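You operate a simulated robot arm through the tools that you are given. There is no shell and no other tool. Be economical: measure what you need, move in short steps, check, and stop when the job is done.

The job below is to be done with a simulated two-armed robot. You get a single attempt, and the scene is never put back.

## Task
Put one of the twine rolls from the right end of the grading table on top of the blue cone. Put one of the sprouted potatoes from the top of the rollers in the green tray. Take the yellow card from the long table and put it on top of the thin white cone there. Put the white net on the long table away on the top shelf of the sack rack. Put the thread cone on the long table away on the middle shelf of the grey rack. Put the small grey crate on the long table away on the pallet on the turntable. Take the yellow brush and leave it on the top of the scale plate. Put one of the weights from the table top behind the scale on the white sign on the top of the cupboard. Any order will do. Set down upright: twine roll, thread cone, weight.

Only the result counts: the job must be done as asked and must still hold three seconds after the hand-in. Knocking over, shifting, dropping, spilling or breaking anything else fails it.

## Robot
Two 7-joint arms with fingered hands on one trunk, on a base that drives. Base frame: it is fixed to the floor where the robot stands at the start and does not move with it; the origin is under the middle of the robot, x ahead of it, y to its left, z up. Readings come in m, rad, newtons and seconds.
The left shoulder is at the start at [0.03, 0.136, 1.155], the right one opposite. Places, roughly: green tray (25x17x5 cm) [1.1, -3.6, 0.8]; middle shelf of the grey rack [-0.9, 1, 0.9]; pallet on the turntable [1.3, 2.8, 0.7]; small grey crate [0.25, -3.5, 0.75]; sprouted potato (7x5x5 cm) [1.2, -0.6, 0.9]; thin white cone [1, -3.25, 0.75]; thread cone (10x10x14 cm) [0.4, -3.6, 0.8]; top of the scale plate [1.2, -1.9, 1]; top shelf of the sack rack [2.1, -2.4, 0.8]; twine roll (7x7x8 cm) [0.8, 0.6, 0.9]; weight [1, -1.5, 1]; white net [1.25, -3.5, 0.75]; yellow brush (16x7x9 cm) [0.9, -1.9, 0.9]; yellow card [1.25, -3.25, 0.75]. Payload 5 kg a hand.
The TCP of each hand is the grasp point between the finger pads, 0.042 m short of the fingertips. In the tool frame z runs along the fingers and y along their closing line. The gripper opens to 0.208 m. The gripper's body begins 0.119 m behind the TCP. The gripper is a hand of 4 fingers: y runs from the thumb to the fingers, the wrist lies at [0, 0, -0.332] in the tool frame, and closing takes about 1.5 s.
Orientation is that of the tool frame in the base frame, as a unit quaternion [x, y, z, w]. With the fingers straight down and closing along the base's y, the tool's x points along the base's -x, its y along +y and its z along -z.

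## Interface
- The arms move only by the tool jog_arm. It takes "left_plan", "right_plan" or both (then of equal length, played together; a hand with none holds still); each is a list of rows, each a list of 7 numbers: the shift along the tool's x, y, z in m, then the turn, a rotation vector about the tool's x, y, z in rad, then the finger opening in m, from 0 to 0.208. In form: [[x, y, z, wx, wy, wz, grip], ...]. A call has 1 to 10 rows; each row is the pose to reach, as a shift and turn from the pose commanded when the call began, along the tool's axes at that moment. Each row takes 0.2 s and may step no farther than 0.05 m and 0.15 rad from the row before; otherwise, or with a gripper value out of range, the whole call is refused. A pose out of reach is approached as far as the arm can. The call stops where the force on the tool passes 40 N (or 10 N more than at its start, if that is more) or the arm is blocked; 0.2 s more then pass. Each finger travels about 0.072 m/s and halts on what it meets, pressing with about 24 N; the grip force reading is that of the motor and also rises with nothing between the fingers. The clock runs only during rows and for 0.2 s after the last one: add rows that repeat a pose to give the fingers time. It gives the time, the measured TCP pose, the force on the tool (base axes), the opening and the grip force at its end, in the units of the frame above (readings bear some noise), with the torque about the TCP (base axes, N m) and any sound that the robot's microphone picked up.
- Cameras (640 x 400 px; columns grow to the right, rows downward): "scene" is now at [-0.0156, 0.0631, 1.8744]; the picture's right is [0.95, -0.31, -0.00], its down [-0.29, -0.87, -0.41] and it looks along [0.13, 0.39, -0.91] (base axes); focal length 214 px, centre (320, 200). "left" rides on the left gripper at [-0.101, 0, -0.145] in its tool frame; the picture's right is [0.00, -1.00, 0.00], its down [0.82, 0.00, -0.57] and it looks along [0.57, 0.00, 0.82] (tool axes); focal length 261 px, centre (320, 200). "right" rides on the right gripper at [0.101, 0, -0.145] in its tool frame; the picture's right is [0.00, 1.00, 0.00], its down [-0.82, 0.00, -0.57] and it looks along [-0.57, 0.00, 0.82] (tool axes); focal length 261 px, centre (320, 200). There is no depth. A picture from a camera that has moved, and an enlarged one, comes with that camera's place and axes in the base frame and with its lens. The place of the scene camera against the robot may be out by one fixed shift of up to 0.025 m in any direction.
- capture(camera): a new picture of that camera. No time passes.
- move_column(by): slides the trunk up (or, below 0, down) by that many m; the arms and the scene camera ride with it, the base frame stays. It gives what a move gives, with no picture.
- base_move(legs): drives the robot by 1 to 6 legs, each [ahead, left, turn to the left] in m, m and rad, along the robot's own axes; the way and the turn of a leg run together, so that a leg with both is an arc; at most 1.5 m and 3.142 rad a leg. The arms and the cameras ride along, it lands a little off, and it stops where it bumps. It gives what a move gives.
- grasp_type(shape, hand): the hand has 4 fingers and takes this shape, open, in about a second: jaw (thumb against the fingers, like two jaws); tri (thumb and two fingers); tip (a fingertip pinch); poke (one finger out to press); point (the index stretched); flat (the hand flat); cup (the hand cupped); fist (a fist). The gripper value then closes the fingers along that shape, each until it touches; the sizes above hold for jaw. It gives what a move gives, with no picture.
- aim_head(pan, tilt): turns the head with the scene camera to pan (to the left, within 2.496 rad either way) and tilt (down, from -0.506 to 1.204), counted from straight ahead of the robot. It gives what a move gives.
- zoom(camera, box): a new picture of the part [left, top, right, bottom] of that camera's present view, enlarged. No time passes.
- sign_off(): hands the job in; it is judged then, once.

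Work in short steps. Places have to be worked out from the pictures, the camera data and where the tool is seen: move nearer, look again, correct. Check each grasp and each placing, and mend what went wrong. You have 483 turns and 230 pictures in all, those below and enlarged ones among them. Open the grippers and draw the arms clear of the work before you hand the job in, unless the task says otherwise.

The tools are called after ">>>" as a command line: name --argument value ..., lists and objects as JSON in quotes. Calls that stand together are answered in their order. jog_arm: Moves the arms, as the interface text tells. Its arguments: {"type":"object","properties":{"left_plan":{"type":"array","items":{"type":"array","items":{"type":"number"}}},"right_plan":{"type":"array","items":{"type":"array","items":{"type":"number"}}}},"required":[]} The other tools are called the same way: move_column (by) slides the trunk up or down; grasp_type (shape, hand) gives the hand a shape; base_move (legs) drives the base; aim_head (pan, tilt) turns the head that bears the scene camera; capture (camera) takes a picture; zoom (camera, box) takes an enlarged picture of a part of a camera's view; sign_off () hands the job in.

At the start:

```text
time: 0.0
left_ee_pos: [0.7747, 0.4179, 1.2462]
left_orientation: [0.0, 1.0, 0.001, -0.001]
left_force: [-0.1, 0.0, -0.5]
left_ft_torque: [0.01, -0.04, 0.0]
left_width: 0.2074
left_finger_force: 0.0
left_shape: jaw
right_ee_pos: [0.6292, -0.1689, 1.3275]
right_orientation: [-0.001, 1.0, 0.0, 0.0]
right_force: [-0.5, 0.1, 0.3]
right_ft_torque: [-0.03, 0.0, 0.01]
right_width: 0.2077
right_finger_force: 0.1
right_shape: jaw
trunk travel left (down, up): [-0.175, 0.315]
robot x, y, heading: [-0.0015, 0.0016, 0.0]
head pan, tilt: [1.251, 1.147]
```

scene: 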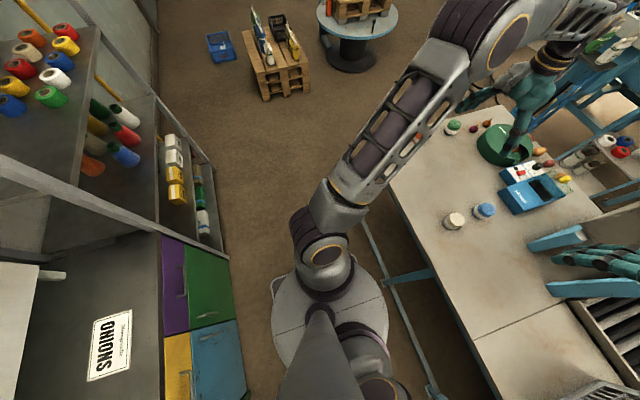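
right: 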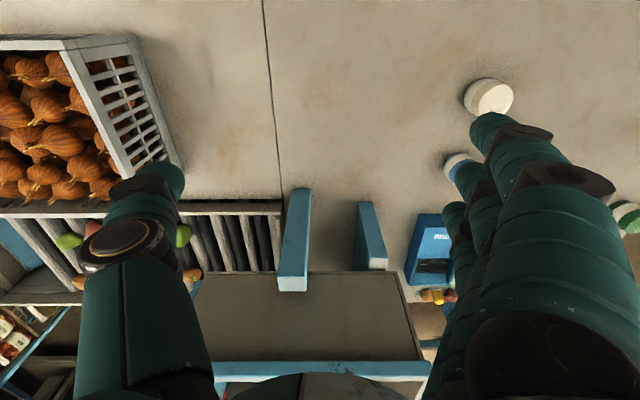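
left: 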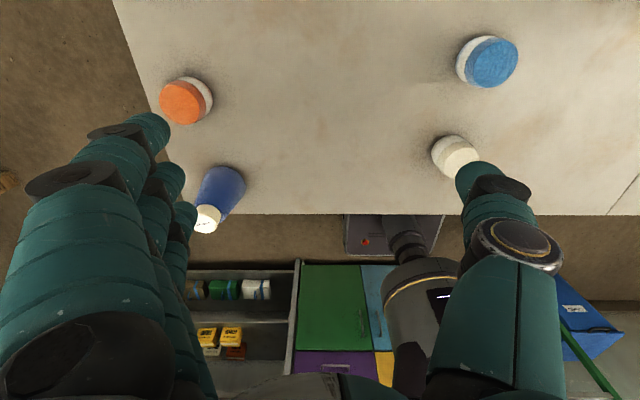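

The pictures show the table with rolls and a blue cone near the left hand. I look around with the head to map the scene first.

>>> aim_head --pan 0.3 --tilt 0.75

>>> capture --camera "scene"

>>> aim_head --pan -0.8 --tilt 0.5

>>> capture --camera "scene"

```text
time: 1.2
left_ee_pos: [0.7744, 0.4181, 1.247]
left_orientation: [0.001, 1.0, -0.001, 0.0]
left_force: [-0.5, 0.4, -0.3]
left_ft_torque: [0.01, 0.0, 0.0]
left_width: 0.2078
left_finger_force: 0.0
left_shape: jaw
right_ee_pos: [0.6292, -0.17, 1.3277]
right_orientation: [-0.001, 1.0, 0.0, 0.0]
right_force: [-0.5, 0.4, -0.1]
right_ft_torque: [-0.01, 0.02, 0.01]
right_width: 0.2079
right_finger_force: 0.1
right_shape: jaw
trunk travel left (down, up): [-0.175, 0.315]
robot x, y, heading: [-0.0012, 0.0024, 0.005]
head pan, tilt: [0.3, 0.75]
```

```text
226 pictures are left
camera scene: at [0.0447, 0.031, 1.9031], right [0.3, -0.96, 0.0], down [-0.65, -0.2, -0.73], along [0.7, 0.22, -0.68], focal length 214 px, centre (320, 200)
```

scene: 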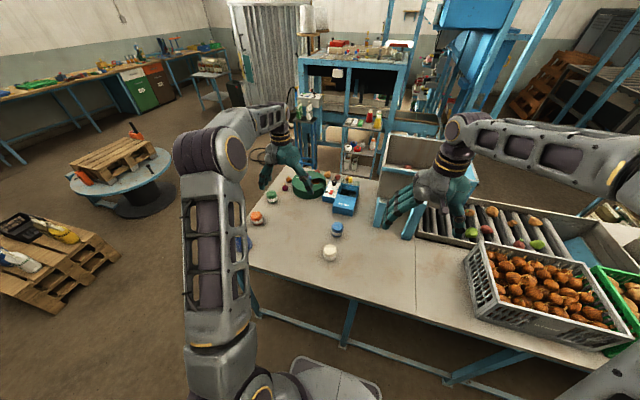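

```text
time: 2.6
left_ee_pos: [0.7746, 0.4178, 1.2465]
left_orientation: [0.0, 1.0, 0.0, 0.0]
left_force: [-0.6, -0.3, -0.2]
left_ft_torque: [-0.03, 0.02, -0.02]
left_width: 0.2076
left_finger_force: 0.1
left_shape: jaw
right_ee_pos: [0.6294, -0.1689, 1.3276]
right_orientation: [0.0, 1.0, 0.0, 0.0]
right_force: [-0.1, -0.1, 0.0]
right_ft_torque: [-0.02, 0.01, 0.02]
right_width: 0.2079
right_finger_force: 0.0
right_shape: jaw
trunk travel left (down, up): [-0.175, 0.315]
robot x, y, heading: [-0.0002, -0.0004, -0.002]
head pan, tilt: [-0.799, 0.499]
```

```text
225 pictures are left
camera scene: at [0.0291, -0.0588, 1.9251], right [-0.72, -0.7, 0.0], down [-0.33, 0.34, -0.88], along [0.61, -0.63, -0.48], focal length 214 px, centre (320, 200)
```

scene: 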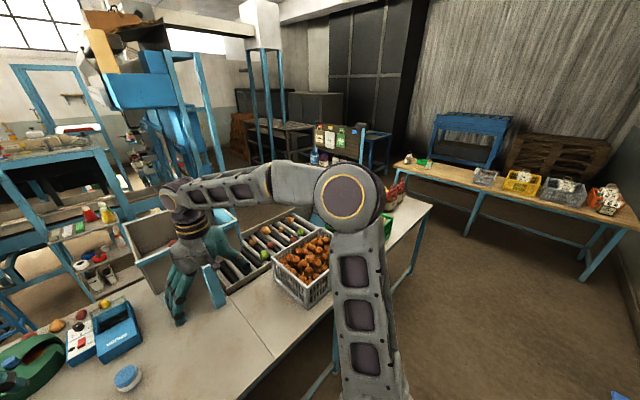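

Orange roll is estimated at about (0.74, 0.68) and the blue cone near (0.48, 0.69). I enlarge both.

>>> zoom --camera "left" --box '[130, 60, 290, 260]'

>>> zoom --camera "left" --box '[400, 10, 560, 210]'

```text
2.00 times, centred on (210, 160) of left
camera zoom: at [0.8748, 0.4174, 1.3913], right [0.0, -1.0, 0.0], down [-0.82, 0.0, 0.57], along [-0.57, 0.0, -0.82], focal length 521 px, centre (540, 280)
```

zoom: 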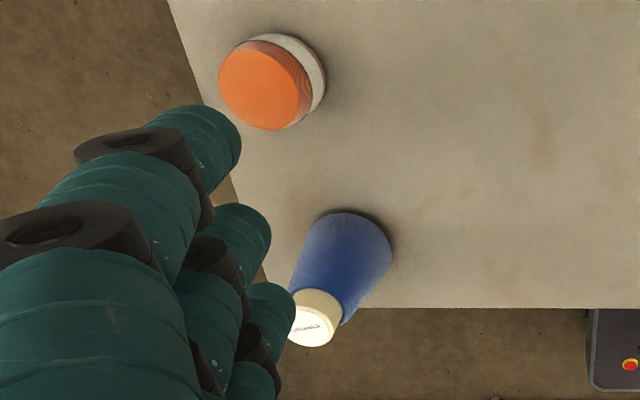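

```text
2.00 times, centred on (480, 110) of left
camera zoom: at [0.8748, 0.4174, 1.3913], right [0.0, -1.0, 0.0], down [-0.82, 0.0, 0.57], along [-0.57, 0.0, -0.82], focal length 521 px, centre (0, 380)
```

zoom: 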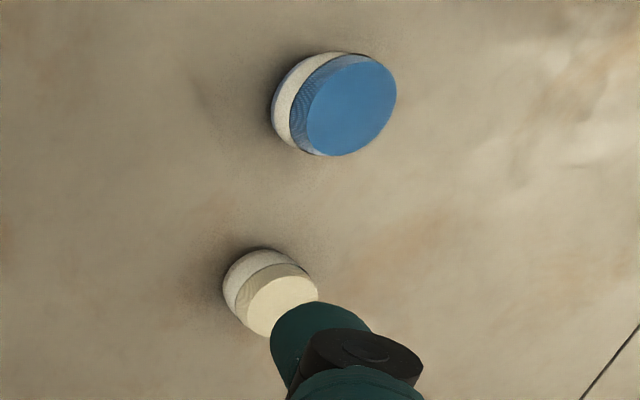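

The cone stands upright at about (0.506, 0.674), top z≈0.94; orange roll at about (0.737, 0.688). I shift the base 0.2 m left for better reach.

>>> base_move --legs '[[0, 0.2, 0]]'

>>> capture --camera "left"

```text
time: 4.2
left_ee_pos: [0.774, 0.6191, 1.2456]
left_orientation: [-0.001, 1.0, 0.0, -0.001]
left_force: [-1.0, 0.9, -0.9]
left_ft_torque: [-0.19, -0.01, 0.0]
left_width: 0.2076
left_finger_force: 0.0
left_shape: jaw
right_ee_pos: [0.6295, 0.0335, 1.327]
right_orientation: [-0.001, 1.0, 0.0, 0.0]
right_force: [-0.6, 1.6, 0.4]
right_ft_torque: [-0.13, -0.03, 0.0]
right_width: 0.2077
right_finger_force: 0.0
right_shape: jaw
trunk travel left (down, up): [-0.175, 0.315]
robot x, y, heading: [0.0001, 0.2031, -0.004]
head pan, tilt: [-0.799, 0.499]
```

```text
222 pictures are left
camera left: at [0.8742, 0.6194, 1.3907], right [0.01, -1.0, 0.0], down [-0.82, 0.0, 0.57], along [-0.57, 0.0, -0.82], focal length 261 px, centre (320, 200)
```

left: 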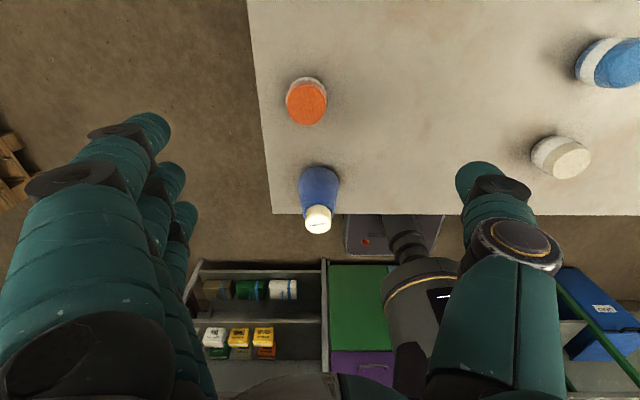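

Comparing the two views, the table is higher than I assumed (about z=0.87): roll near (0.76, 0.64), cone near (0.58, 0.62). I lower part-way over the roll and look again.

>>> jog_arm --left_plan '[[0.005, 0.01, 0.04, 0, 0, 0, 0.208], [0.01, 0.02, 0.08, 0, 0, 0, 0.208], [0.014, 0.024, 0.12, 0, 0, 0, 0.208]]'

>>> capture --camera "left"

```text
time: 5.0
left_ee_pos: [0.7624, 0.6421, 1.1249]
left_orientation: [-0.001, 1.0, 0.0, 0.0]
left_force: [0.0, -0.2, 1.0]
left_ft_torque: [0.04, 0.08, -0.02]
left_width: 0.2075
left_finger_force: 0.2
left_shape: jaw
right_ee_pos: [0.63, 0.0306, 1.3246]
right_orientation: [-0.001, 1.0, 0.0, -0.001]
right_force: [0.8, -0.2, 0.7]
right_ft_torque: [0.04, 0.07, -0.02]
right_width: 0.2077
right_finger_force: 0.0
right_shape: jaw
trunk travel left (down, up): [-0.175, 0.315]
robot x, y, heading: [0.0057, 0.201, 0.007]
head pan, tilt: [-0.799, 0.499]
```

```text
221 pictures are left
camera left: at [0.862, 0.6421, 1.2699], right [0.01, -1.0, 0.0], down [-0.82, -0.01, 0.57], along [-0.57, 0.0, -0.82], focal length 261 px, centre (320, 200)
```

left: 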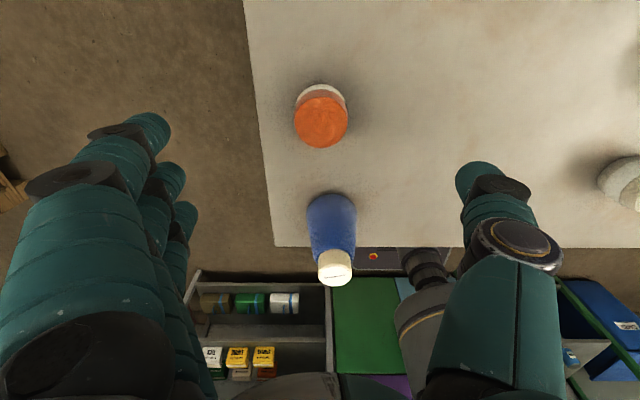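

Roll top looks at z≈0.925, x≈0.752, y≈0.642. I descend to just above the roll and check.

>>> jog_arm --left_plan '[[0.003, 0, 0.04, 0, 0, 0, 0.208], [0.006, 0, 0.08, 0, 0, 0, 0.208], [0.01, 0, 0.115, 0, 0, 0, 0.208]]'

>>> capture --camera "left"

```text
time: 5.8
left_ee_pos: [0.7517, 0.6429, 1.0113]
left_orientation: [0.0, 1.0, 0.0, 0.0]
left_force: [0.8, 0.8, 0.1]
left_ft_torque: [-0.05, 0.07, 0.04]
left_width: 0.2079
left_finger_force: 0.0
left_shape: jaw
right_ee_pos: [0.6289, 0.032, 1.3268]
right_orientation: [-0.001, 1.0, 0.001, -0.001]
right_force: [-0.4, 0.0, 0.4]
right_ft_torque: [-0.03, 0.09, 0.02]
right_width: 0.2077
right_finger_force: 0.1
right_shape: jaw
trunk travel left (down, up): [-0.175, 0.315]
robot x, y, heading: [-0.0015, 0.1987, 0.002]
head pan, tilt: [-0.799, 0.499]
```

```text
220 pictures are left
camera left: at [0.8517, 0.6425, 1.1553], right [0.01, -1.0, 0.0], down [-0.82, -0.01, 0.57], along [-0.57, 0.0, -0.82], focal length 261 px, centre (320, 200)
```

left: 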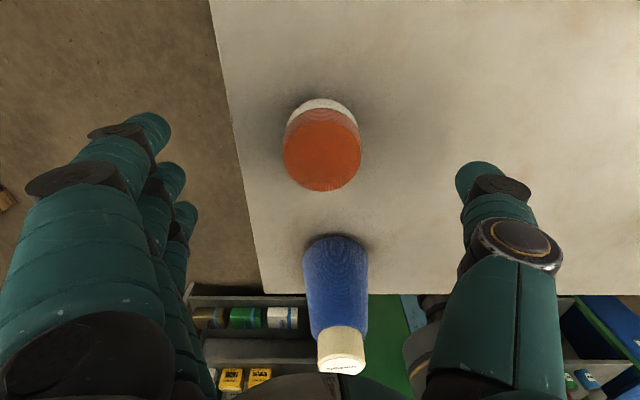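

Roll top is about z≈0.945–0.96 at x≈0.758. I descend to TCP z≈0.92, then close.

>>> jog_arm --left_plan '[[-0.006, 0, 0.04, 0, 0, 0, 0.208], [-0.006, 0, 0.07, 0, 0, 0, 0.208], [-0.006, 0, 0.09, 0, 0, 0, 0.208]]'

>>> capture --camera "left"

```text
time: 6.5
left_ee_pos: [0.757, 0.6477, 0.9342]
left_orientation: [-0.002, 1.0, 0.002, 0.003]
left_force: [-11.0, 4.0, 23.9]
left_ft_torque: [-2.86, 0.44, -1.42]
left_width: 0.2081
left_finger_force: 0.0
left_shape: jaw
right_ee_pos: [0.6288, 0.0323, 1.327]
right_orientation: [-0.002, 1.0, 0.0, 0.0]
right_force: [1.8, -0.1, -0.4]
right_ft_torque: [0.01, 0.13, -0.05]
right_width: 0.2079
right_finger_force: 0.0
right_shape: jaw
trunk travel left (down, up): [-0.175, 0.315]
robot x, y, heading: [-0.0045, 0.2011, 0.001]
head pan, tilt: [-0.799, 0.499]
stopped in row 3 (left hand): the force on the tool passed its limit (the readings are from after the stop); the commanded pose is now the measured one
```

```text
219 pictures are left
camera left: at [0.8564, 0.6476, 1.0816], right [0.01, -1.0, 0.0], down [-0.82, -0.01, 0.57], along [-0.57, 0.0, -0.82], focal length 261 px, centre (320, 200)
```

left: 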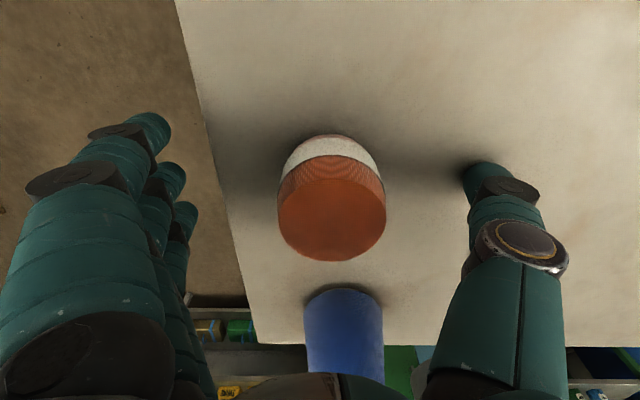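

The thumb tip touched the table (so table z≈0.89). I raise 7 mm, centre on the roll and close.

>>> jog_arm --left_plan '[[0.004, -0.007, -0.007, 0, 0, 0, 0.208], [0.004, -0.007, -0.007, 0, 0, 0, 0.12], [0.004, -0.007, -0.007, 0, 0, 0, 0.05], [0.004, -0.007, -0.007, 0, 0, 0, 0.04], [0.004, -0.007, -0.007, 0, 0, 0, 0.04], [0.004, -0.007, -0.007, 0, 0, 0, 0.04], [0.004, -0.007, -0.007, 0, 0, 0, 0.04], [0.004, -0.007, -0.007, 0, 0, 0, 0.04]]'

>>> capture --camera "left"

```text
time: 8.3
left_ee_pos: [0.7531, 0.6399, 0.9431]
left_orientation: [-0.003, 1.0, 0.003, 0.004]
left_force: [-2.2, 0.2, 26.2]
left_ft_torque: [0.74, 0.16, 0.08]
left_width: 0.0565
left_finger_force: 24.1
left_shape: jaw
right_ee_pos: [0.6289, 0.0309, 1.3275]
right_orientation: [-0.002, 1.0, -0.001, 0.001]
right_force: [0.0, 0.2, -0.3]
right_ft_torque: [-0.03, -0.02, 0.03]
right_width: 0.2081
right_finger_force: 0.1
right_shape: jaw
trunk travel left (down, up): [-0.175, 0.315]
robot x, y, heading: [-0.0006, 0.1993, 0.003]
head pan, tilt: [-0.799, 0.499]
```

```text
218 pictures are left
camera left: at [0.8525, 0.6397, 1.0885], right [0.01, -1.0, 0.0], down [-0.82, -0.01, 0.57], along [-0.57, 0.0, -0.82], focal length 261 px, centre (320, 200)
```

left: 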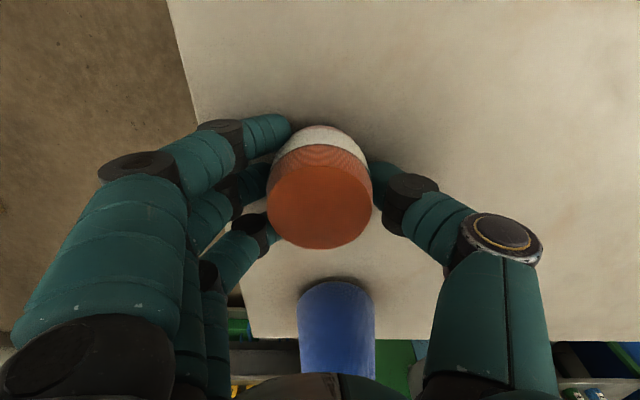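

Grip holds at 0.057 m with 24 N. I lift straight up and check.

>>> jog_arm --left_plan '[[0, 0, -0.03, 0, 0, 0, 0.04], [0, 0, -0.07, 0, 0, 0, 0.04], [0, 0, -0.12, 0, 0, 0, 0.04], [0, 0, -0.165, 0, 0, 0, 0.04], [0, 0, -0.205, 0, 0, 0, 0.04], [0, 0, -0.205, 0, 0, 0, 0.04]]'

>>> capture --camera "left"

```text
time: 9.7
left_ee_pos: [0.7519, 0.6385, 1.1456]
left_orientation: [-0.003, 1.0, 0.002, 0.002]
left_force: [0.7, -0.8, -2.5]
left_ft_torque: [-0.05, 0.06, -0.01]
left_width: 0.0546
left_finger_force: 23.7
left_shape: jaw
right_ee_pos: [0.6304, 0.0321, 1.3273]
right_orientation: [0.0, 1.0, 0.0, 0.0]
right_force: [0.5, 0.5, 0.6]
right_ft_torque: [0.0, 0.03, 0.01]
right_width: 0.2079
right_finger_force: 0.2
right_shape: jaw
trunk travel left (down, up): [-0.175, 0.315]
robot x, y, heading: [-0.0011, 0.1967, 0.002]
head pan, tilt: [-0.799, 0.499]
```

```text
217 pictures are left
camera left: at [0.8522, 0.6386, 1.2906], right [0.01, -1.0, 0.0], down [-0.82, -0.01, 0.57], along [-0.57, 0.0, -0.82], focal length 261 px, centre (320, 200)
```

left: 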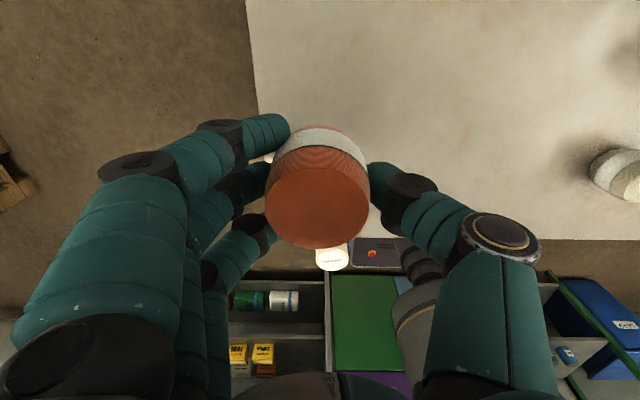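

Roll is held. Cone re-estimated at (0.59, 0.623) with top z≈1.043; I carry the roll above it at z≈1.19 and look with the scene camera.

>>> jog_arm --left_plan '[[0.02, -0.002, -0.045, 0, 0, 0, 0.04], [0.06, -0.006, -0.045, 0, 0, 0, 0.04], [0.1, -0.01, -0.045, 0, 0, 0, 0.04], [0.135, -0.013, -0.045, 0, 0, 0, 0.04], [0.16, -0.016, -0.045, 0, 0, 0, 0.04], [0.16, -0.016, -0.045, 0, 0, 0, 0.04]]'

>>> aim_head --pan 0.6 --tilt 0.8

>>> zoom --camera "scene" --box '[200, 80, 440, 320]'

>>> capture --camera "left"

```text
time: 11.1
left_ee_pos: [0.5918, 0.6213, 1.1892]
left_orientation: [-0.002, 1.0, 0.002, 0.003]
left_force: [0.2, -0.2, -1.1]
left_ft_torque: [0.0, 0.04, 0.0]
left_width: 0.0547
left_finger_force: 24.1
left_shape: jaw
right_ee_pos: [0.6315, 0.031, 1.3272]
right_orientation: [-0.001, 1.0, 0.0, 0.0]
right_force: [-0.2, -0.5, -0.7]
right_ft_torque: [0.03, 0.03, -0.01]
right_width: 0.2077
right_finger_force: 0.1
right_shape: jaw
trunk travel left (down, up): [-0.175, 0.315]
robot x, y, heading: [0.0002, 0.2002, -0.0]
head pan, tilt: [-0.799, 0.499]
```

```text
time: 12.7
left_ee_pos: [0.5927, 0.6226, 1.1897]
left_orientation: [-0.003, 1.0, 0.001, 0.001]
left_force: [-0.1, -0.7, -1.3]
left_ft_torque: [0.02, 0.01, 0.04]
left_width: 0.0547
left_finger_force: 23.8
left_shape: jaw
right_ee_pos: [0.6302, 0.0316, 1.3276]
right_orientation: [-0.001, 1.0, -0.001, 0.0]
right_force: [0.5, 0.8, -0.5]
right_ft_torque: [-0.01, 0.01, -0.01]
right_width: 0.2079
right_finger_force: 0.1
right_shape: jaw
trunk travel left (down, up): [-0.175, 0.315]
robot x, y, heading: [-0.002, 0.1991, 0.001]
head pan, tilt: [0.6, 0.799]
```

```text
1.67 times, centred on (320, 200) of scene
camera zoom: at [0.0323, 0.2516, 1.8991], right [0.57, -0.82, 0.0], down [-0.59, -0.41, -0.7], along [0.57, 0.39, -0.72], focal length 358 px, centre (320, 200)
```

zoom: 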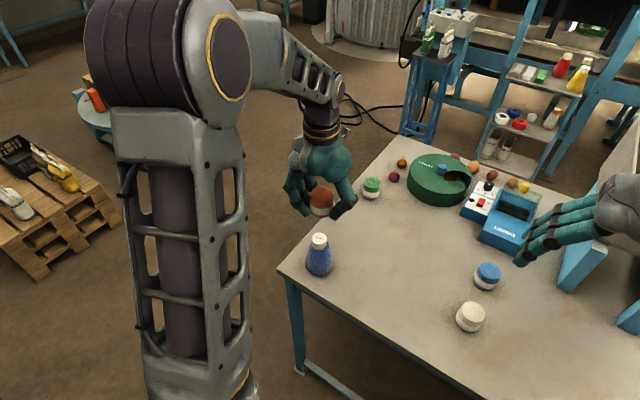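

```text
215 pictures are left
camera left: at [0.6917, 0.6226, 1.3349], right [0.01, -1.0, 0.0], down [-0.82, -0.01, 0.57], along [-0.57, 0.0, -0.82], focal length 261 px, centre (320, 200)
```

left: 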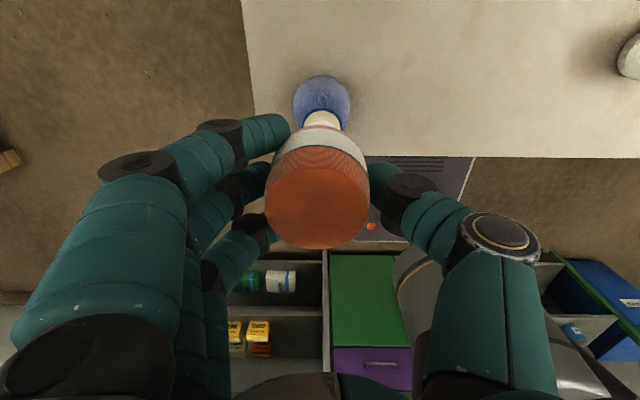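

Roughly aligned; I need a finer estimate, so I enlarge the scene view around the roll and cone.

>>> zoom --camera "scene" --box '[290, 180, 350, 255]'

```text
5.33 times, centred on (320, 218) of scene
camera zoom: at [0.0323, 0.2516, 1.8991], right [0.57, -0.82, 0.0], down [-0.59, -0.41, -0.7], along [0.57, 0.39, -0.72], focal length 1144 px, centre (320, 107)
```

zoom: 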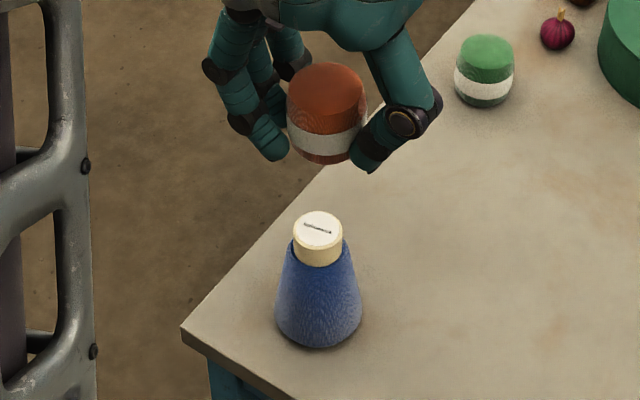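

Careful triangulation from three hand views puts the cap at about (0.572, 0.622, 1.036). I shift to x≈0.568 and lower to 1.125, then view.

>>> jog_arm --left_plan '[[0.0245, -0.002, 0, 0, 0, 0, 0.04], [0.0245, -0.002, 0.03, 0, 0, 0, 0.04], [0.0245, -0.002, 0.06, 0, 0, 0, 0.04], [0.0245, -0.002, 0.06, 0, 0, 0, 0.04]]'

>>> zoom --camera "scene" --box '[290, 180, 350, 255]'

>>> capture --camera "left"

```text
time: 13.7
left_ee_pos: [0.5673, 0.6205, 1.1296]
left_orientation: [-0.002, 1.0, 0.001, 0.002]
left_force: [-0.3, 0.7, -1.2]
left_ft_torque: [0.01, 0.02, 0.01]
left_width: 0.0548
left_finger_force: 24.4
left_shape: jaw
right_ee_pos: [0.6298, 0.032, 1.3267]
right_orientation: [-0.001, 1.0, 0.0, 0.0]
right_force: [0.3, 0.4, 0.1]
right_ft_torque: [0.07, -0.04, -0.02]
right_width: 0.2081
right_finger_force: 0.1
right_shape: jaw
trunk travel left (down, up): [-0.175, 0.315]
robot x, y, heading: [-0.0018, 0.1991, 0.001]
head pan, tilt: [0.6, 0.799]
```

```text
5.33 times, centred on (320, 218) of scene
camera zoom: at [0.0316, 0.2514, 1.8992], right [0.57, -0.82, 0.0], down [-0.59, -0.41, -0.7], along [0.57, 0.4, -0.72], focal length 1144 px, centre (320, 107)
```

zoom: 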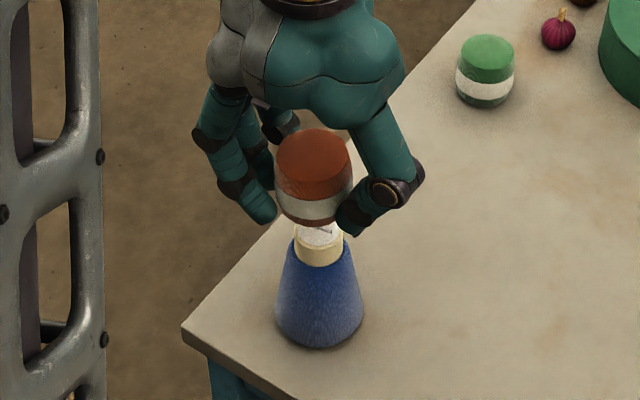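

```text
212 pictures are left
camera left: at [0.6675, 0.621, 1.2744], right [0.01, -1.0, 0.0], down [-0.82, -0.01, 0.57], along [-0.57, 0.0, -0.82], focal length 261 px, centre (320, 200)
```

left: 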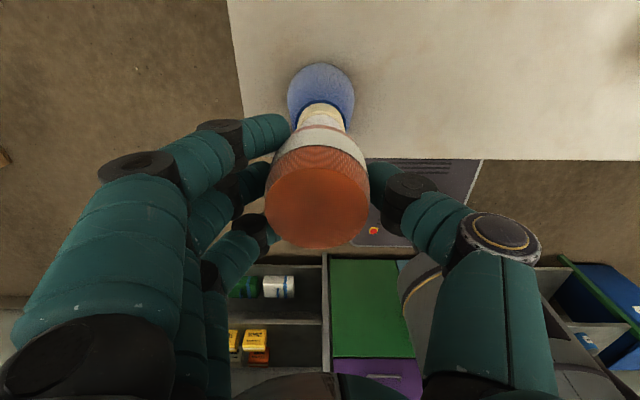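

Roll sits slightly left (~4 mm) of the cap; I correct y and lower in small steps.

>>> jog_arm --left_plan '[[0, -0.004, 0.006, 0, 0, 0, 0.04], [0, -0.004, 0.012, 0, 0, 0, 0.04], [0, -0.004, 0.016, 0, 0, 0, 0.04]]'

>>> zoom --camera "scene" --box '[290, 180, 350, 255]'

```text
time: 14.4
left_ee_pos: [0.5681, 0.6163, 1.113]
left_orientation: [-0.003, 1.0, 0.002, 0.002]
left_force: [-0.8, 0.0, -2.0]
left_ft_torque: [0.05, 0.01, 0.04]
left_width: 0.0548
left_finger_force: 24.6
left_shape: jaw
right_ee_pos: [0.6292, 0.0314, 1.3269]
right_orientation: [-0.001, 1.0, 0.0, 0.0]
right_force: [0.1, -0.2, 0.4]
right_ft_torque: [0.02, 0.02, -0.02]
right_width: 0.2078
right_finger_force: 0.1
right_shape: jaw
trunk travel left (down, up): [-0.175, 0.315]
robot x, y, heading: [-0.0038, 0.1977, 0.003]
head pan, tilt: [0.6, 0.799]
```

```text
5.33 times, centred on (320, 218) of scene
camera zoom: at [0.0321, 0.2515, 1.8991], right [0.57, -0.82, 0.0], down [-0.59, -0.41, -0.7], along [0.57, 0.4, -0.72], focal length 1144 px, centre (320, 107)
```

zoom: 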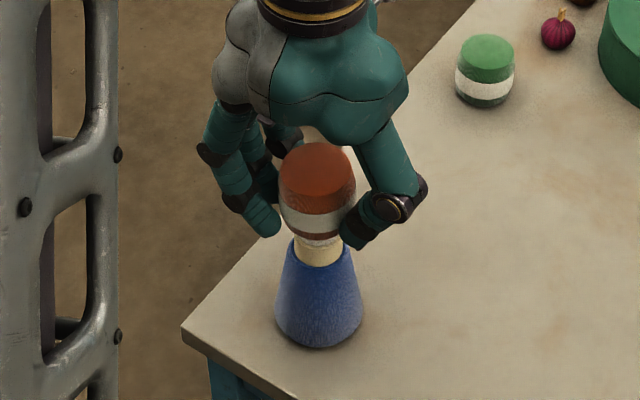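

Well aligned; about 1 cm remains. I lower gently in 3–4 mm rows.

>>> jog_arm --left_plan '[[0, -0.001, 0.003, 0, 0, 0, 0.04], [0, -0.001, 0.006, 0, 0, 0, 0.04], [0, -0.001, 0.008, 0, 0, 0, 0.04]]'

>>> zoom --camera "scene" --box '[300, 195, 340, 245]'

```text
time: 15.2
left_ee_pos: [0.569, 0.6158, 1.1055]
left_orientation: [-0.002, 1.0, 0.002, 0.003]
left_force: [-0.6, -0.4, -1.2]
left_ft_torque: [0.01, 0.01, 0.01]
left_width: 0.0547
left_finger_force: 23.8
left_shape: jaw
right_ee_pos: [0.6291, 0.0309, 1.3271]
right_orientation: [-0.001, 1.0, 0.0, 0.0]
right_force: [0.9, 0.6, 1.4]
right_ft_torque: [0.0, -0.02, 0.01]
right_width: 0.2076
right_finger_force: 0.1
right_shape: jaw
trunk travel left (down, up): [-0.175, 0.315]
robot x, y, heading: [0.0026, 0.1987, 0.004]
head pan, tilt: [0.6, 0.799]
```

```text
8.00 times, centred on (320, 220) of scene
camera zoom: at [0.0325, 0.2517, 1.8991], right [0.57, -0.82, 0.0], down [-0.59, -0.41, -0.7], along [0.57, 0.39, -0.72], focal length 1716 px, centre (320, 40)
```

zoom: 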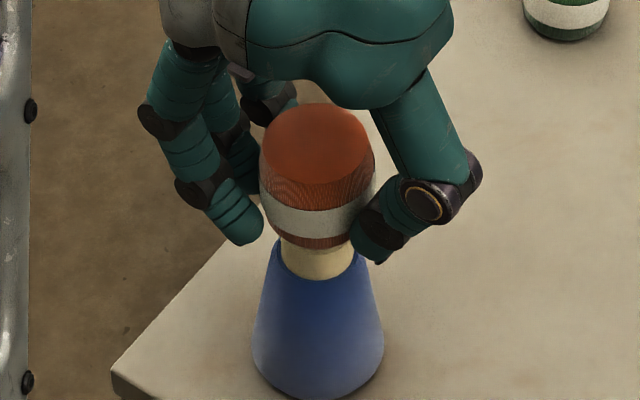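

No contact yet; continue lowering slowly.

>>> jog_arm --left_plan '[[0, 0, 0.002, 0, 0, 0, 0.04], [0, 0, 0.004, 0, 0, 0, 0.04], [0, 0, 0.006, 0, 0, 0, 0.04]]'

```text
time: 16.1
left_ee_pos: [0.5683, 0.6153, 1.0987]
left_orientation: [-0.003, 1.0, 0.002, 0.003]
left_force: [0.3, -0.3, -1.5]
left_ft_torque: [0.02, 0.04, 0.03]
left_width: 0.0546
left_finger_force: 23.4
left_shape: jaw
right_ee_pos: [0.6306, 0.0318, 1.3265]
right_orientation: [0.0, 1.0, 0.0, 0.0]
right_force: [-0.3, 0.5, 0.0]
right_ft_torque: [0.02, 0.05, 0.01]
right_width: 0.208
right_finger_force: 0.1
right_shape: jaw
trunk travel left (down, up): [-0.175, 0.315]
robot x, y, heading: [-0.0016, 0.1984, 0.001]
head pan, tilt: [0.6, 0.799]
```

Still no contact force; a few more millimetres.

>>> jog_arm --left_plan '[[0, 0, 0.002, 0, 0, 0, 0.04], [0, 0, 0.004, 0, 0, 0, 0.04], [0, 0, 0.006, 0, 0, 0, 0.04]]'

>>> zoom --camera "scene" --box '[300, 195, 340, 245]'

```text
time: 16.9
left_ee_pos: [0.5681, 0.6151, 1.0944]
left_orientation: [-0.002, 1.0, 0.001, 0.003]
left_force: [-0.9, 0.9, -1.1]
left_ft_torque: [0.02, 0.03, 0.01]
left_width: 0.0547
left_finger_force: 23.6
left_shape: jaw
right_ee_pos: [0.6307, 0.0316, 1.3278]
right_orientation: [-0.001, 1.0, 0.001, 0.0]
right_force: [0.0, 0.1, 0.0]
right_ft_torque: [0.01, -0.01, 0.0]
right_width: 0.2077
right_finger_force: 0.0
right_shape: jaw
trunk travel left (down, up): [-0.175, 0.315]
robot x, y, heading: [0.0013, 0.2009, 0.0]
head pan, tilt: [0.6, 0.799]
```

```text
8.00 times, centred on (320, 220) of scene
camera zoom: at [0.0323, 0.2517, 1.8991], right [0.57, -0.82, 0.0], down [-0.59, -0.41, -0.7], along [0.57, 0.39, -0.72], focal length 1716 px, centre (320, 40)
```

zoom: 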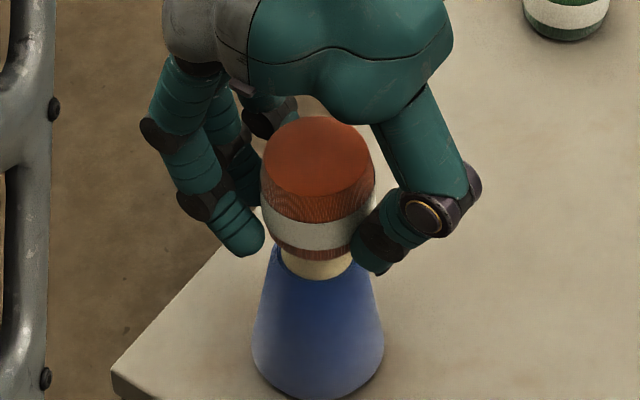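

Visually contact is imminent; continue in tiny steps.

>>> jog_arm --left_plan '[[0, 0, 0.002, 0, 0, 0, 0.04], [0, 0, 0.004, 0, 0, 0, 0.04]]'

```text
time: 17.4
left_ee_pos: [0.5687, 0.6154, 1.09]
left_orientation: [-0.003, 1.0, 0.002, 0.003]
left_force: [-0.4, -0.1, -1.5]
left_ft_torque: [-0.02, 0.01, -0.01]
left_width: 0.0547
left_finger_force: 23.8
left_shape: jaw
right_ee_pos: [0.6297, 0.0309, 1.3271]
right_orientation: [-0.001, 1.0, 0.0, 0.0]
right_force: [0.5, 0.1, -0.3]
right_ft_torque: [0.01, 0.0, 0.01]
right_width: 0.2077
right_finger_force: 0.1
right_shape: jaw
trunk travel left (down, up): [-0.175, 0.315]
robot x, y, heading: [-0.0011, 0.2006, 0.002]
head pan, tilt: [0.6, 0.799]
```

>>> jog_arm --left_plan '[[0, 0, 0.002, 0, 0, 0, 0.04], [0, 0, 0.004, 0, 0, 0, 0.04]]'

>>> zoom --camera "scene" --box '[300, 195, 340, 245]'

```text
time: 18.1
left_ee_pos: [0.5691, 0.6148, 1.0869]
left_orientation: [-0.002, 1.0, 0.001, 0.004]
left_force: [0.1, -0.3, 10.0]
left_ft_torque: [0.29, -0.02, -0.03]
left_width: 0.0546
left_finger_force: 24.0
left_shape: jaw
right_ee_pos: [0.6285, 0.0317, 1.3279]
right_orientation: [-0.001, 1.0, 0.0, -0.001]
right_force: [0.8, -0.3, 0.7]
right_ft_torque: [-0.01, -0.02, -0.03]
right_width: 0.2075
right_finger_force: 0.0
right_shape: jaw
trunk travel left (down, up): [-0.175, 0.315]
robot x, y, heading: [-0.0013, 0.1997, 0.008]
head pan, tilt: [0.6, 0.799]
```

```text
8.00 times, centred on (320, 220) of scene
camera zoom: at [0.0315, 0.2511, 1.8993], right [0.57, -0.82, 0.0], down [-0.59, -0.41, -0.7], along [0.57, 0.4, -0.72], focal length 1716 px, centre (320, 40)
```

zoom: 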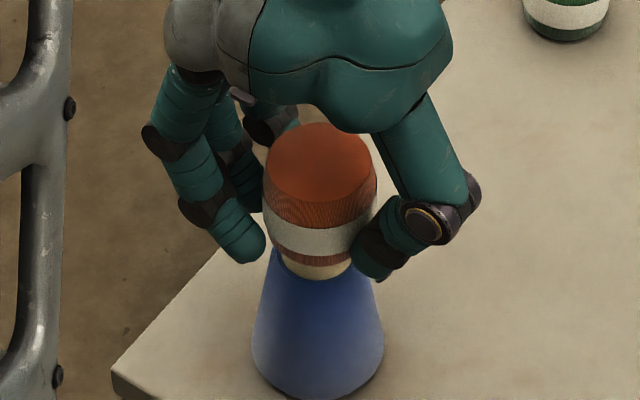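

Contact at 10 N. I release slowly.

>>> jog_arm --left_plan '[[0, 0, -0.001, 0, 0, 0, 0.058], [0, 0, -0.001, 0, 0, 0, 0.065], [0, 0, -0.001, 0, 0, 0, 0.08], [0, 0, -0.001, 0, 0, 0, 0.1], [0, 0, -0.001, 0, 0, 0, 0.12], [0, 0, -0.001, 0, 0, 0, 0.14], [0, 0, -0.001, 0, 0, 0, 0.16], [0, 0, -0.001, 0, 0, 0, 0.16]]'

>>> zoom --camera "scene" --box '[300, 195, 340, 245]'

```text
time: 19.9
left_ee_pos: [0.5698, 0.6158, 1.0865]
left_orientation: [-0.002, 1.0, 0.002, 0.003]
left_force: [0.4, 0.2, -0.8]
left_ft_torque: [-0.03, -0.02, 0.01]
left_width: 0.1593
left_finger_force: 0.1
left_shape: jaw
right_ee_pos: [0.6297, 0.032, 1.3278]
right_orientation: [-0.001, 1.0, 0.0, 0.0]
right_force: [0.7, -0.5, -0.7]
right_ft_torque: [-0.02, -0.01, 0.02]
right_width: 0.2078
right_finger_force: 0.1
right_shape: jaw
trunk travel left (down, up): [-0.175, 0.315]
robot x, y, heading: [0.0022, 0.1992, 0.003]
head pan, tilt: [0.6, 0.799]
```

```text
8.00 times, centred on (320, 220) of scene
camera zoom: at [0.0322, 0.2516, 1.8991], right [0.57, -0.82, 0.0], down [-0.59, -0.41, -0.7], along [0.57, 0.39, -0.72], focal length 1716 px, centre (320, 40)
```

zoom: 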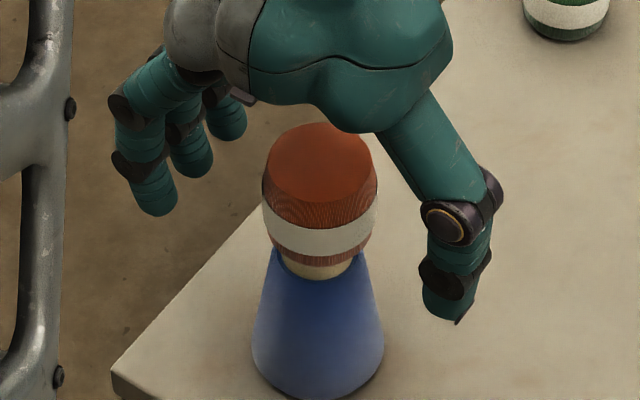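

The roll rests upright on the cone. I raise the hand clear and verify.

>>> jog_arm --left_plan '[[0, 0, -0.03, 0, 0, 0, 0.19], [0, 0, -0.07, 0, 0, 0, 0.2], [0, 0, -0.12, 0, 0, 0, 0.2], [0, 0, -0.17, 0, 0, 0, 0.2], [0, 0, -0.2, 0, 0, 0, 0.2]]'

>>> zoom --camera "scene" --box '[280, 175, 360, 275]'

```text
time: 21.1
left_ee_pos: [0.5663, 0.614, 1.2871]
left_orientation: [-0.003, 1.0, 0.003, 0.002]
left_force: [0.0, -1.0, -0.8]
left_ft_torque: [0.04, 0.01, -0.04]
left_width: 0.1998
left_finger_force: 0.0
left_shape: jaw
right_ee_pos: [0.6295, 0.0326, 1.3279]
right_orientation: [-0.001, 1.0, 0.0, 0.0]
right_force: [0.2, -0.5, -1.0]
right_ft_torque: [0.0, -0.04, 0.01]
right_width: 0.2079
right_finger_force: 0.0
right_shape: jaw
trunk travel left (down, up): [-0.175, 0.315]
robot x, y, heading: [-0.0027, 0.1984, 0.005]
head pan, tilt: [0.6, 0.799]
```

```text
4.00 times, centred on (320, 225) of scene
camera zoom: at [0.032, 0.2515, 1.8991], right [0.57, -0.82, 0.0], down [-0.59, -0.41, -0.7], along [0.57, 0.39, -0.72], focal length 858 px, centre (320, 100)
```

zoom: 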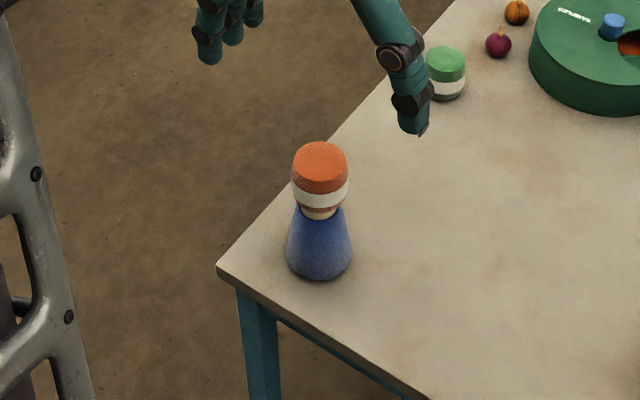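

Task 1 done. Now I look right to plan the drive toward the rollers.

>>> aim_head --pan -1.5 --tilt 0.5

>>> capture --camera "scene"

```text
time: 23.1
left_ee_pos: [0.5673, 0.6138, 1.2872]
left_orientation: [-0.002, 1.0, 0.002, 0.004]
left_force: [0.0, 0.5, -0.2]
left_ft_torque: [-0.02, -0.02, -0.01]
left_width: 0.1999
left_finger_force: 0.1
left_shape: jaw
right_ee_pos: [0.6302, 0.0329, 1.3263]
right_orientation: [-0.001, 1.0, 0.0, 0.0]
right_force: [-0.3, 0.8, 0.8]
right_ft_torque: [0.03, 0.01, 0.0]
right_width: 0.208
right_finger_force: 0.1
right_shape: jaw
trunk travel left (down, up): [-0.175, 0.315]
robot x, y, heading: [0.0009, 0.1999, 0.001]
head pan, tilt: [-1.499, 0.499]
```

```text
205 pictures are left
camera scene: at [-0.0276, 0.1151, 1.9251], right [-1.0, -0.07, 0.0], down [-0.04, 0.48, -0.88], along [0.06, -0.88, -0.48], focal length 214 px, centre (320, 200)
```

scene: 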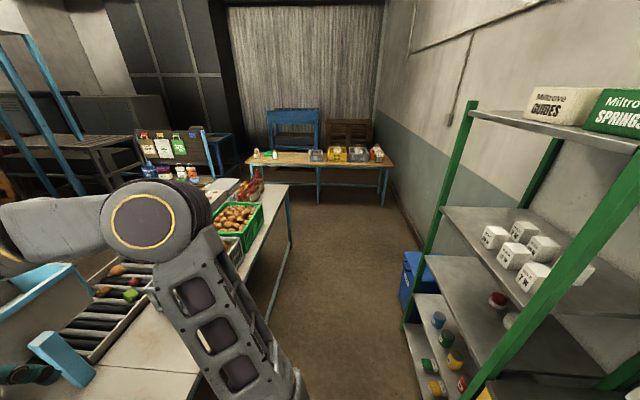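

Aisle is clear. I drive right ~0.8 m so that the rollers (y≈-0.6) are ahead.

>>> base_move --legs '[[0, -0.75, 0]]'

>>> capture --camera "right"

>>> aim_head --pan 0.0 --tilt 0.7

>>> capture --camera "scene"

```text
time: 27.1
left_ee_pos: [0.5688, -0.1408, 1.2868]
left_orientation: [-0.003, 1.0, 0.002, 0.003]
left_force: [1.0, 0.0, 0.1]
left_ft_torque: [0.01, 0.04, -0.02]
left_width: 0.2
left_finger_force: 0.0
left_shape: jaw
right_ee_pos: [0.6301, -0.7237, 1.3269]
right_orientation: [-0.001, 1.0, 0.0, 0.001]
right_force: [0.0, -0.4, -0.1]
right_ft_torque: [0.06, -0.01, -0.01]
right_width: 0.2079
right_finger_force: 0.1
right_shape: jaw
trunk travel left (down, up): [-0.175, 0.315]
robot x, y, heading: [-0.0007, -0.5533, -0.001]
head pan, tilt: [-1.499, 0.499]
```

```text
204 pictures are left
camera right: at [0.5307, -0.7224, 1.4702], right [0.0, 1.0, 0.0], down [0.82, 0.0, 0.57], along [0.57, 0.0, -0.82], focal length 261 px, centre (320, 200)
```

right: 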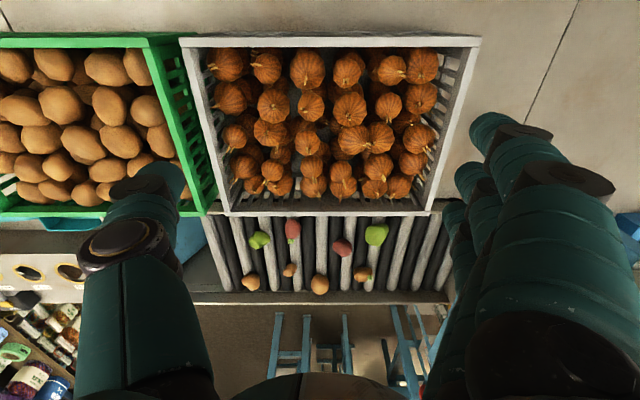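

```text
time: 28.7
left_ee_pos: [0.5692, -0.1419, 1.2859]
left_orientation: [-0.003, 1.0, 0.002, 0.002]
left_force: [0.9, -0.1, 1.0]
left_ft_torque: [-0.02, -0.02, 0.0]
left_width: 0.2
left_finger_force: 0.1
left_shape: jaw
right_ee_pos: [0.6309, -0.7221, 1.3279]
right_orientation: [0.0, 1.0, 0.0, 0.0]
right_force: [0.6, -0.2, -1.1]
right_ft_torque: [-0.03, 0.01, 0.02]
right_width: 0.2078
right_finger_force: 0.0
right_shape: jaw
trunk travel left (down, up): [-0.175, 0.315]
robot x, y, heading: [-0.0012, -0.5554, 0.001]
head pan, tilt: [0.0, 0.7]
```

```text
203 pictures are left
camera scene: at [0.0521, -0.5484, 1.9074], right [0.0, -1.0, 0.0], down [-0.64, 0.0, -0.76], along [0.76, 0.0, -0.64], focal length 214 px, centre (320, 200)
```

scene: 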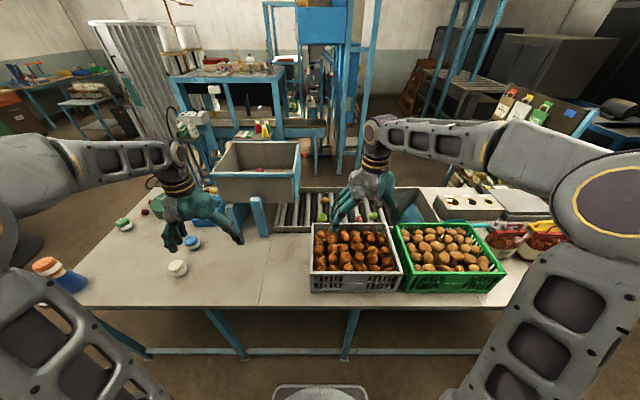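

I enlarge the rollers in the right camera to find the sprouted potatoes.

>>> zoom --camera "right" --box '[210, 205, 430, 305]'

```text
2.91 times, centred on (320, 255) of right
camera zoom: at [0.5307, -0.7219, 1.4702], right [0.0, 1.0, 0.0], down [0.82, 0.0, 0.57], along [0.57, 0.0, -0.82], focal length 758 px, centre (320, 40)
```

zoom: 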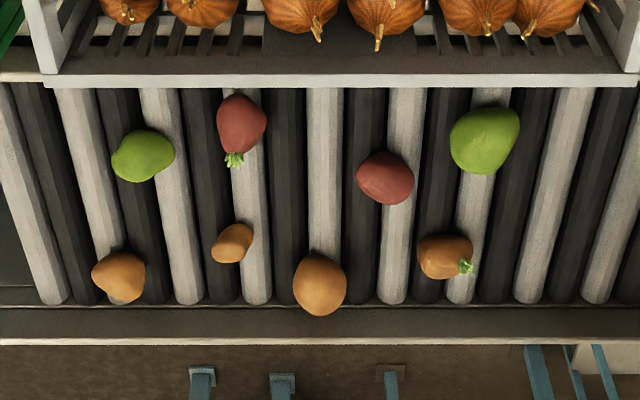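

Two items bear green sprouts: a red one near (1.03,-0.80) and a brown one near (1.23,-0.58). I enlarge both.

>>> zoom --camera "right" --box '[270, 212, 310, 262]'

>>> zoom --camera "right" --box '[340, 215, 395, 290]'

```text
8.00 times, centred on (290, 237) of right
camera zoom: at [0.5307, -0.7219, 1.4702], right [0.0, 1.0, 0.0], down [0.82, 0.0, 0.57], along [0.57, 0.0, -0.82], focal length 2085 px, centre (560, -96)
```

zoom: 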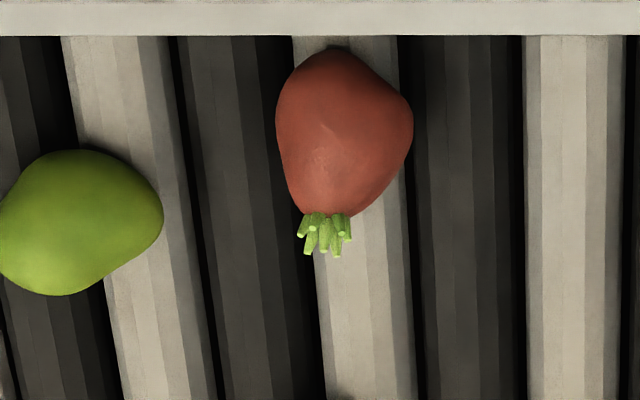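

```text
5.33 times, centred on (368, 252) of right
camera zoom: at [0.5307, -0.7219, 1.4702], right [0.0, 1.0, 0.0], down [0.82, 0.0, 0.57], along [0.57, 0.0, -0.82], focal length 1390 px, centre (67, -80)
```

zoom: 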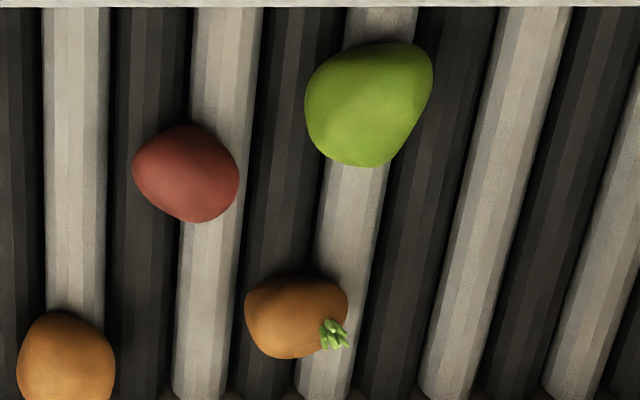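

Let me inspect the scene around the hopper and rollers more closely.

>>> zoom --camera "scene" --box '[200, 120, 420, 300]'

>>> zoom --camera "right" --box '[150, 0, 640, 320]'

```text
2.22 times, centred on (310, 210) of scene
camera zoom: at [0.0521, -0.5484, 1.9074], right [0.0, -1.0, 0.0], down [-0.64, 0.0, -0.76], along [0.76, 0.0, -0.64], focal length 477 px, centre (342, 178)
```

zoom: 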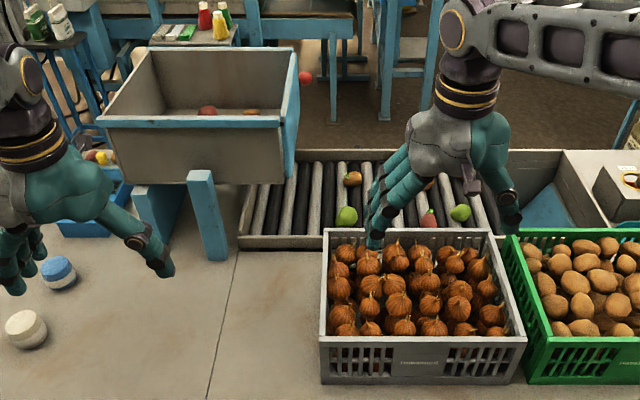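

```text
1.25 times, centred on (395, 160) of right
camera zoom: at [0.5307, -0.7219, 1.4702], right [0.0, 1.0, 0.0], down [0.82, 0.0, 0.57], along [0.57, 0.0, -0.82], focal length 326 px, centre (226, 250)
```

zoom: 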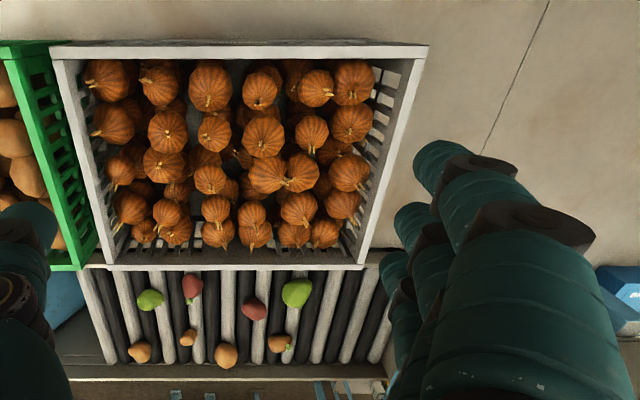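

"One of the sprouted potatoes" implies both sprouted ones count; the red one near (1.03,-0.80) is easier. I drive 0.12 m forward and view again.

>>> base_move --legs '[[0.12, 0, 0]]'

>>> jog_arm --right_plan '[[-0.04, -0.01, 0, 0, 0, 0, 0.208], [-0.08, -0.03, 0, 0, 0, 0, 0.208], [-0.12, -0.05, 0, 0, 0, 0, 0.208], [-0.16, -0.07, 0, 0, 0, 0, 0.208], [-0.2, -0.075, 0, 0, 0, 0, 0.208]]'

>>> capture --camera "right"

```text
time: 30.0
left_ee_pos: [0.6919, -0.1409, 1.2863]
left_orientation: [-0.003, 1.0, 0.002, 0.002]
left_force: [1.4, -0.6, 0.4]
left_ft_torque: [-0.01, 0.14, -0.01]
left_width: 0.1999
left_finger_force: 0.0
left_shape: jaw
right_ee_pos: [0.7524, -0.7223, 1.3259]
right_orientation: [-0.001, 1.0, 0.0, -0.001]
right_force: [-0.2, 0.6, -0.6]
right_ft_torque: [-0.03, 0.08, 0.01]
right_width: 0.2075
right_finger_force: 0.1
right_shape: jaw
trunk travel left (down, up): [-0.175, 0.315]
robot x, y, heading: [0.1253, -0.5531, 0.001]
head pan, tilt: [0.0, 0.7]
```

```text
time: 31.2
left_ee_pos: [0.691, -0.1403, 1.285]
left_orientation: [-0.002, 1.0, 0.001, 0.001]
left_force: [-0.4, 0.1, -0.2]
left_ft_torque: [-0.06, 0.18, 0.01]
left_width: 0.1999
left_finger_force: 0.1
left_shape: jaw
right_ee_pos: [0.9538, -0.7963, 1.3231]
right_orientation: [-0.001, 1.0, 0.001, -0.001]
right_force: [1.5, -0.8, -1.1]
right_ft_torque: [-0.07, 0.17, 0.0]
right_width: 0.2078
right_finger_force: 0.0
right_shape: jaw
trunk travel left (down, up): [-0.175, 0.315]
robot x, y, heading: [0.1251, -0.5534, 0.003]
head pan, tilt: [0.0, 0.7]
```

```text
197 pictures are left
camera right: at [0.8532, -0.7952, 1.4679], right [0.0, 1.0, 0.0], down [0.82, 0.0, 0.57], along [0.57, 0.0, -0.82], focal length 261 px, centre (320, 200)
```

right: 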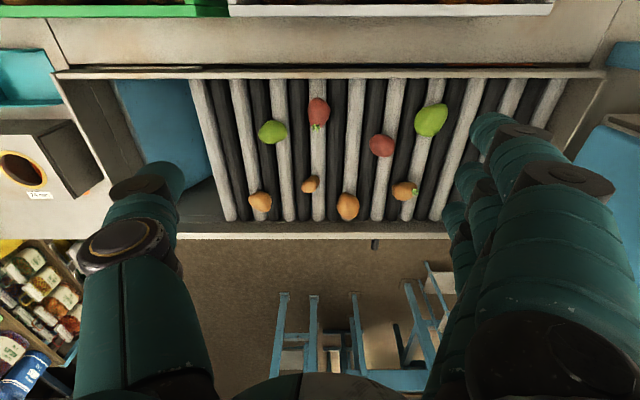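

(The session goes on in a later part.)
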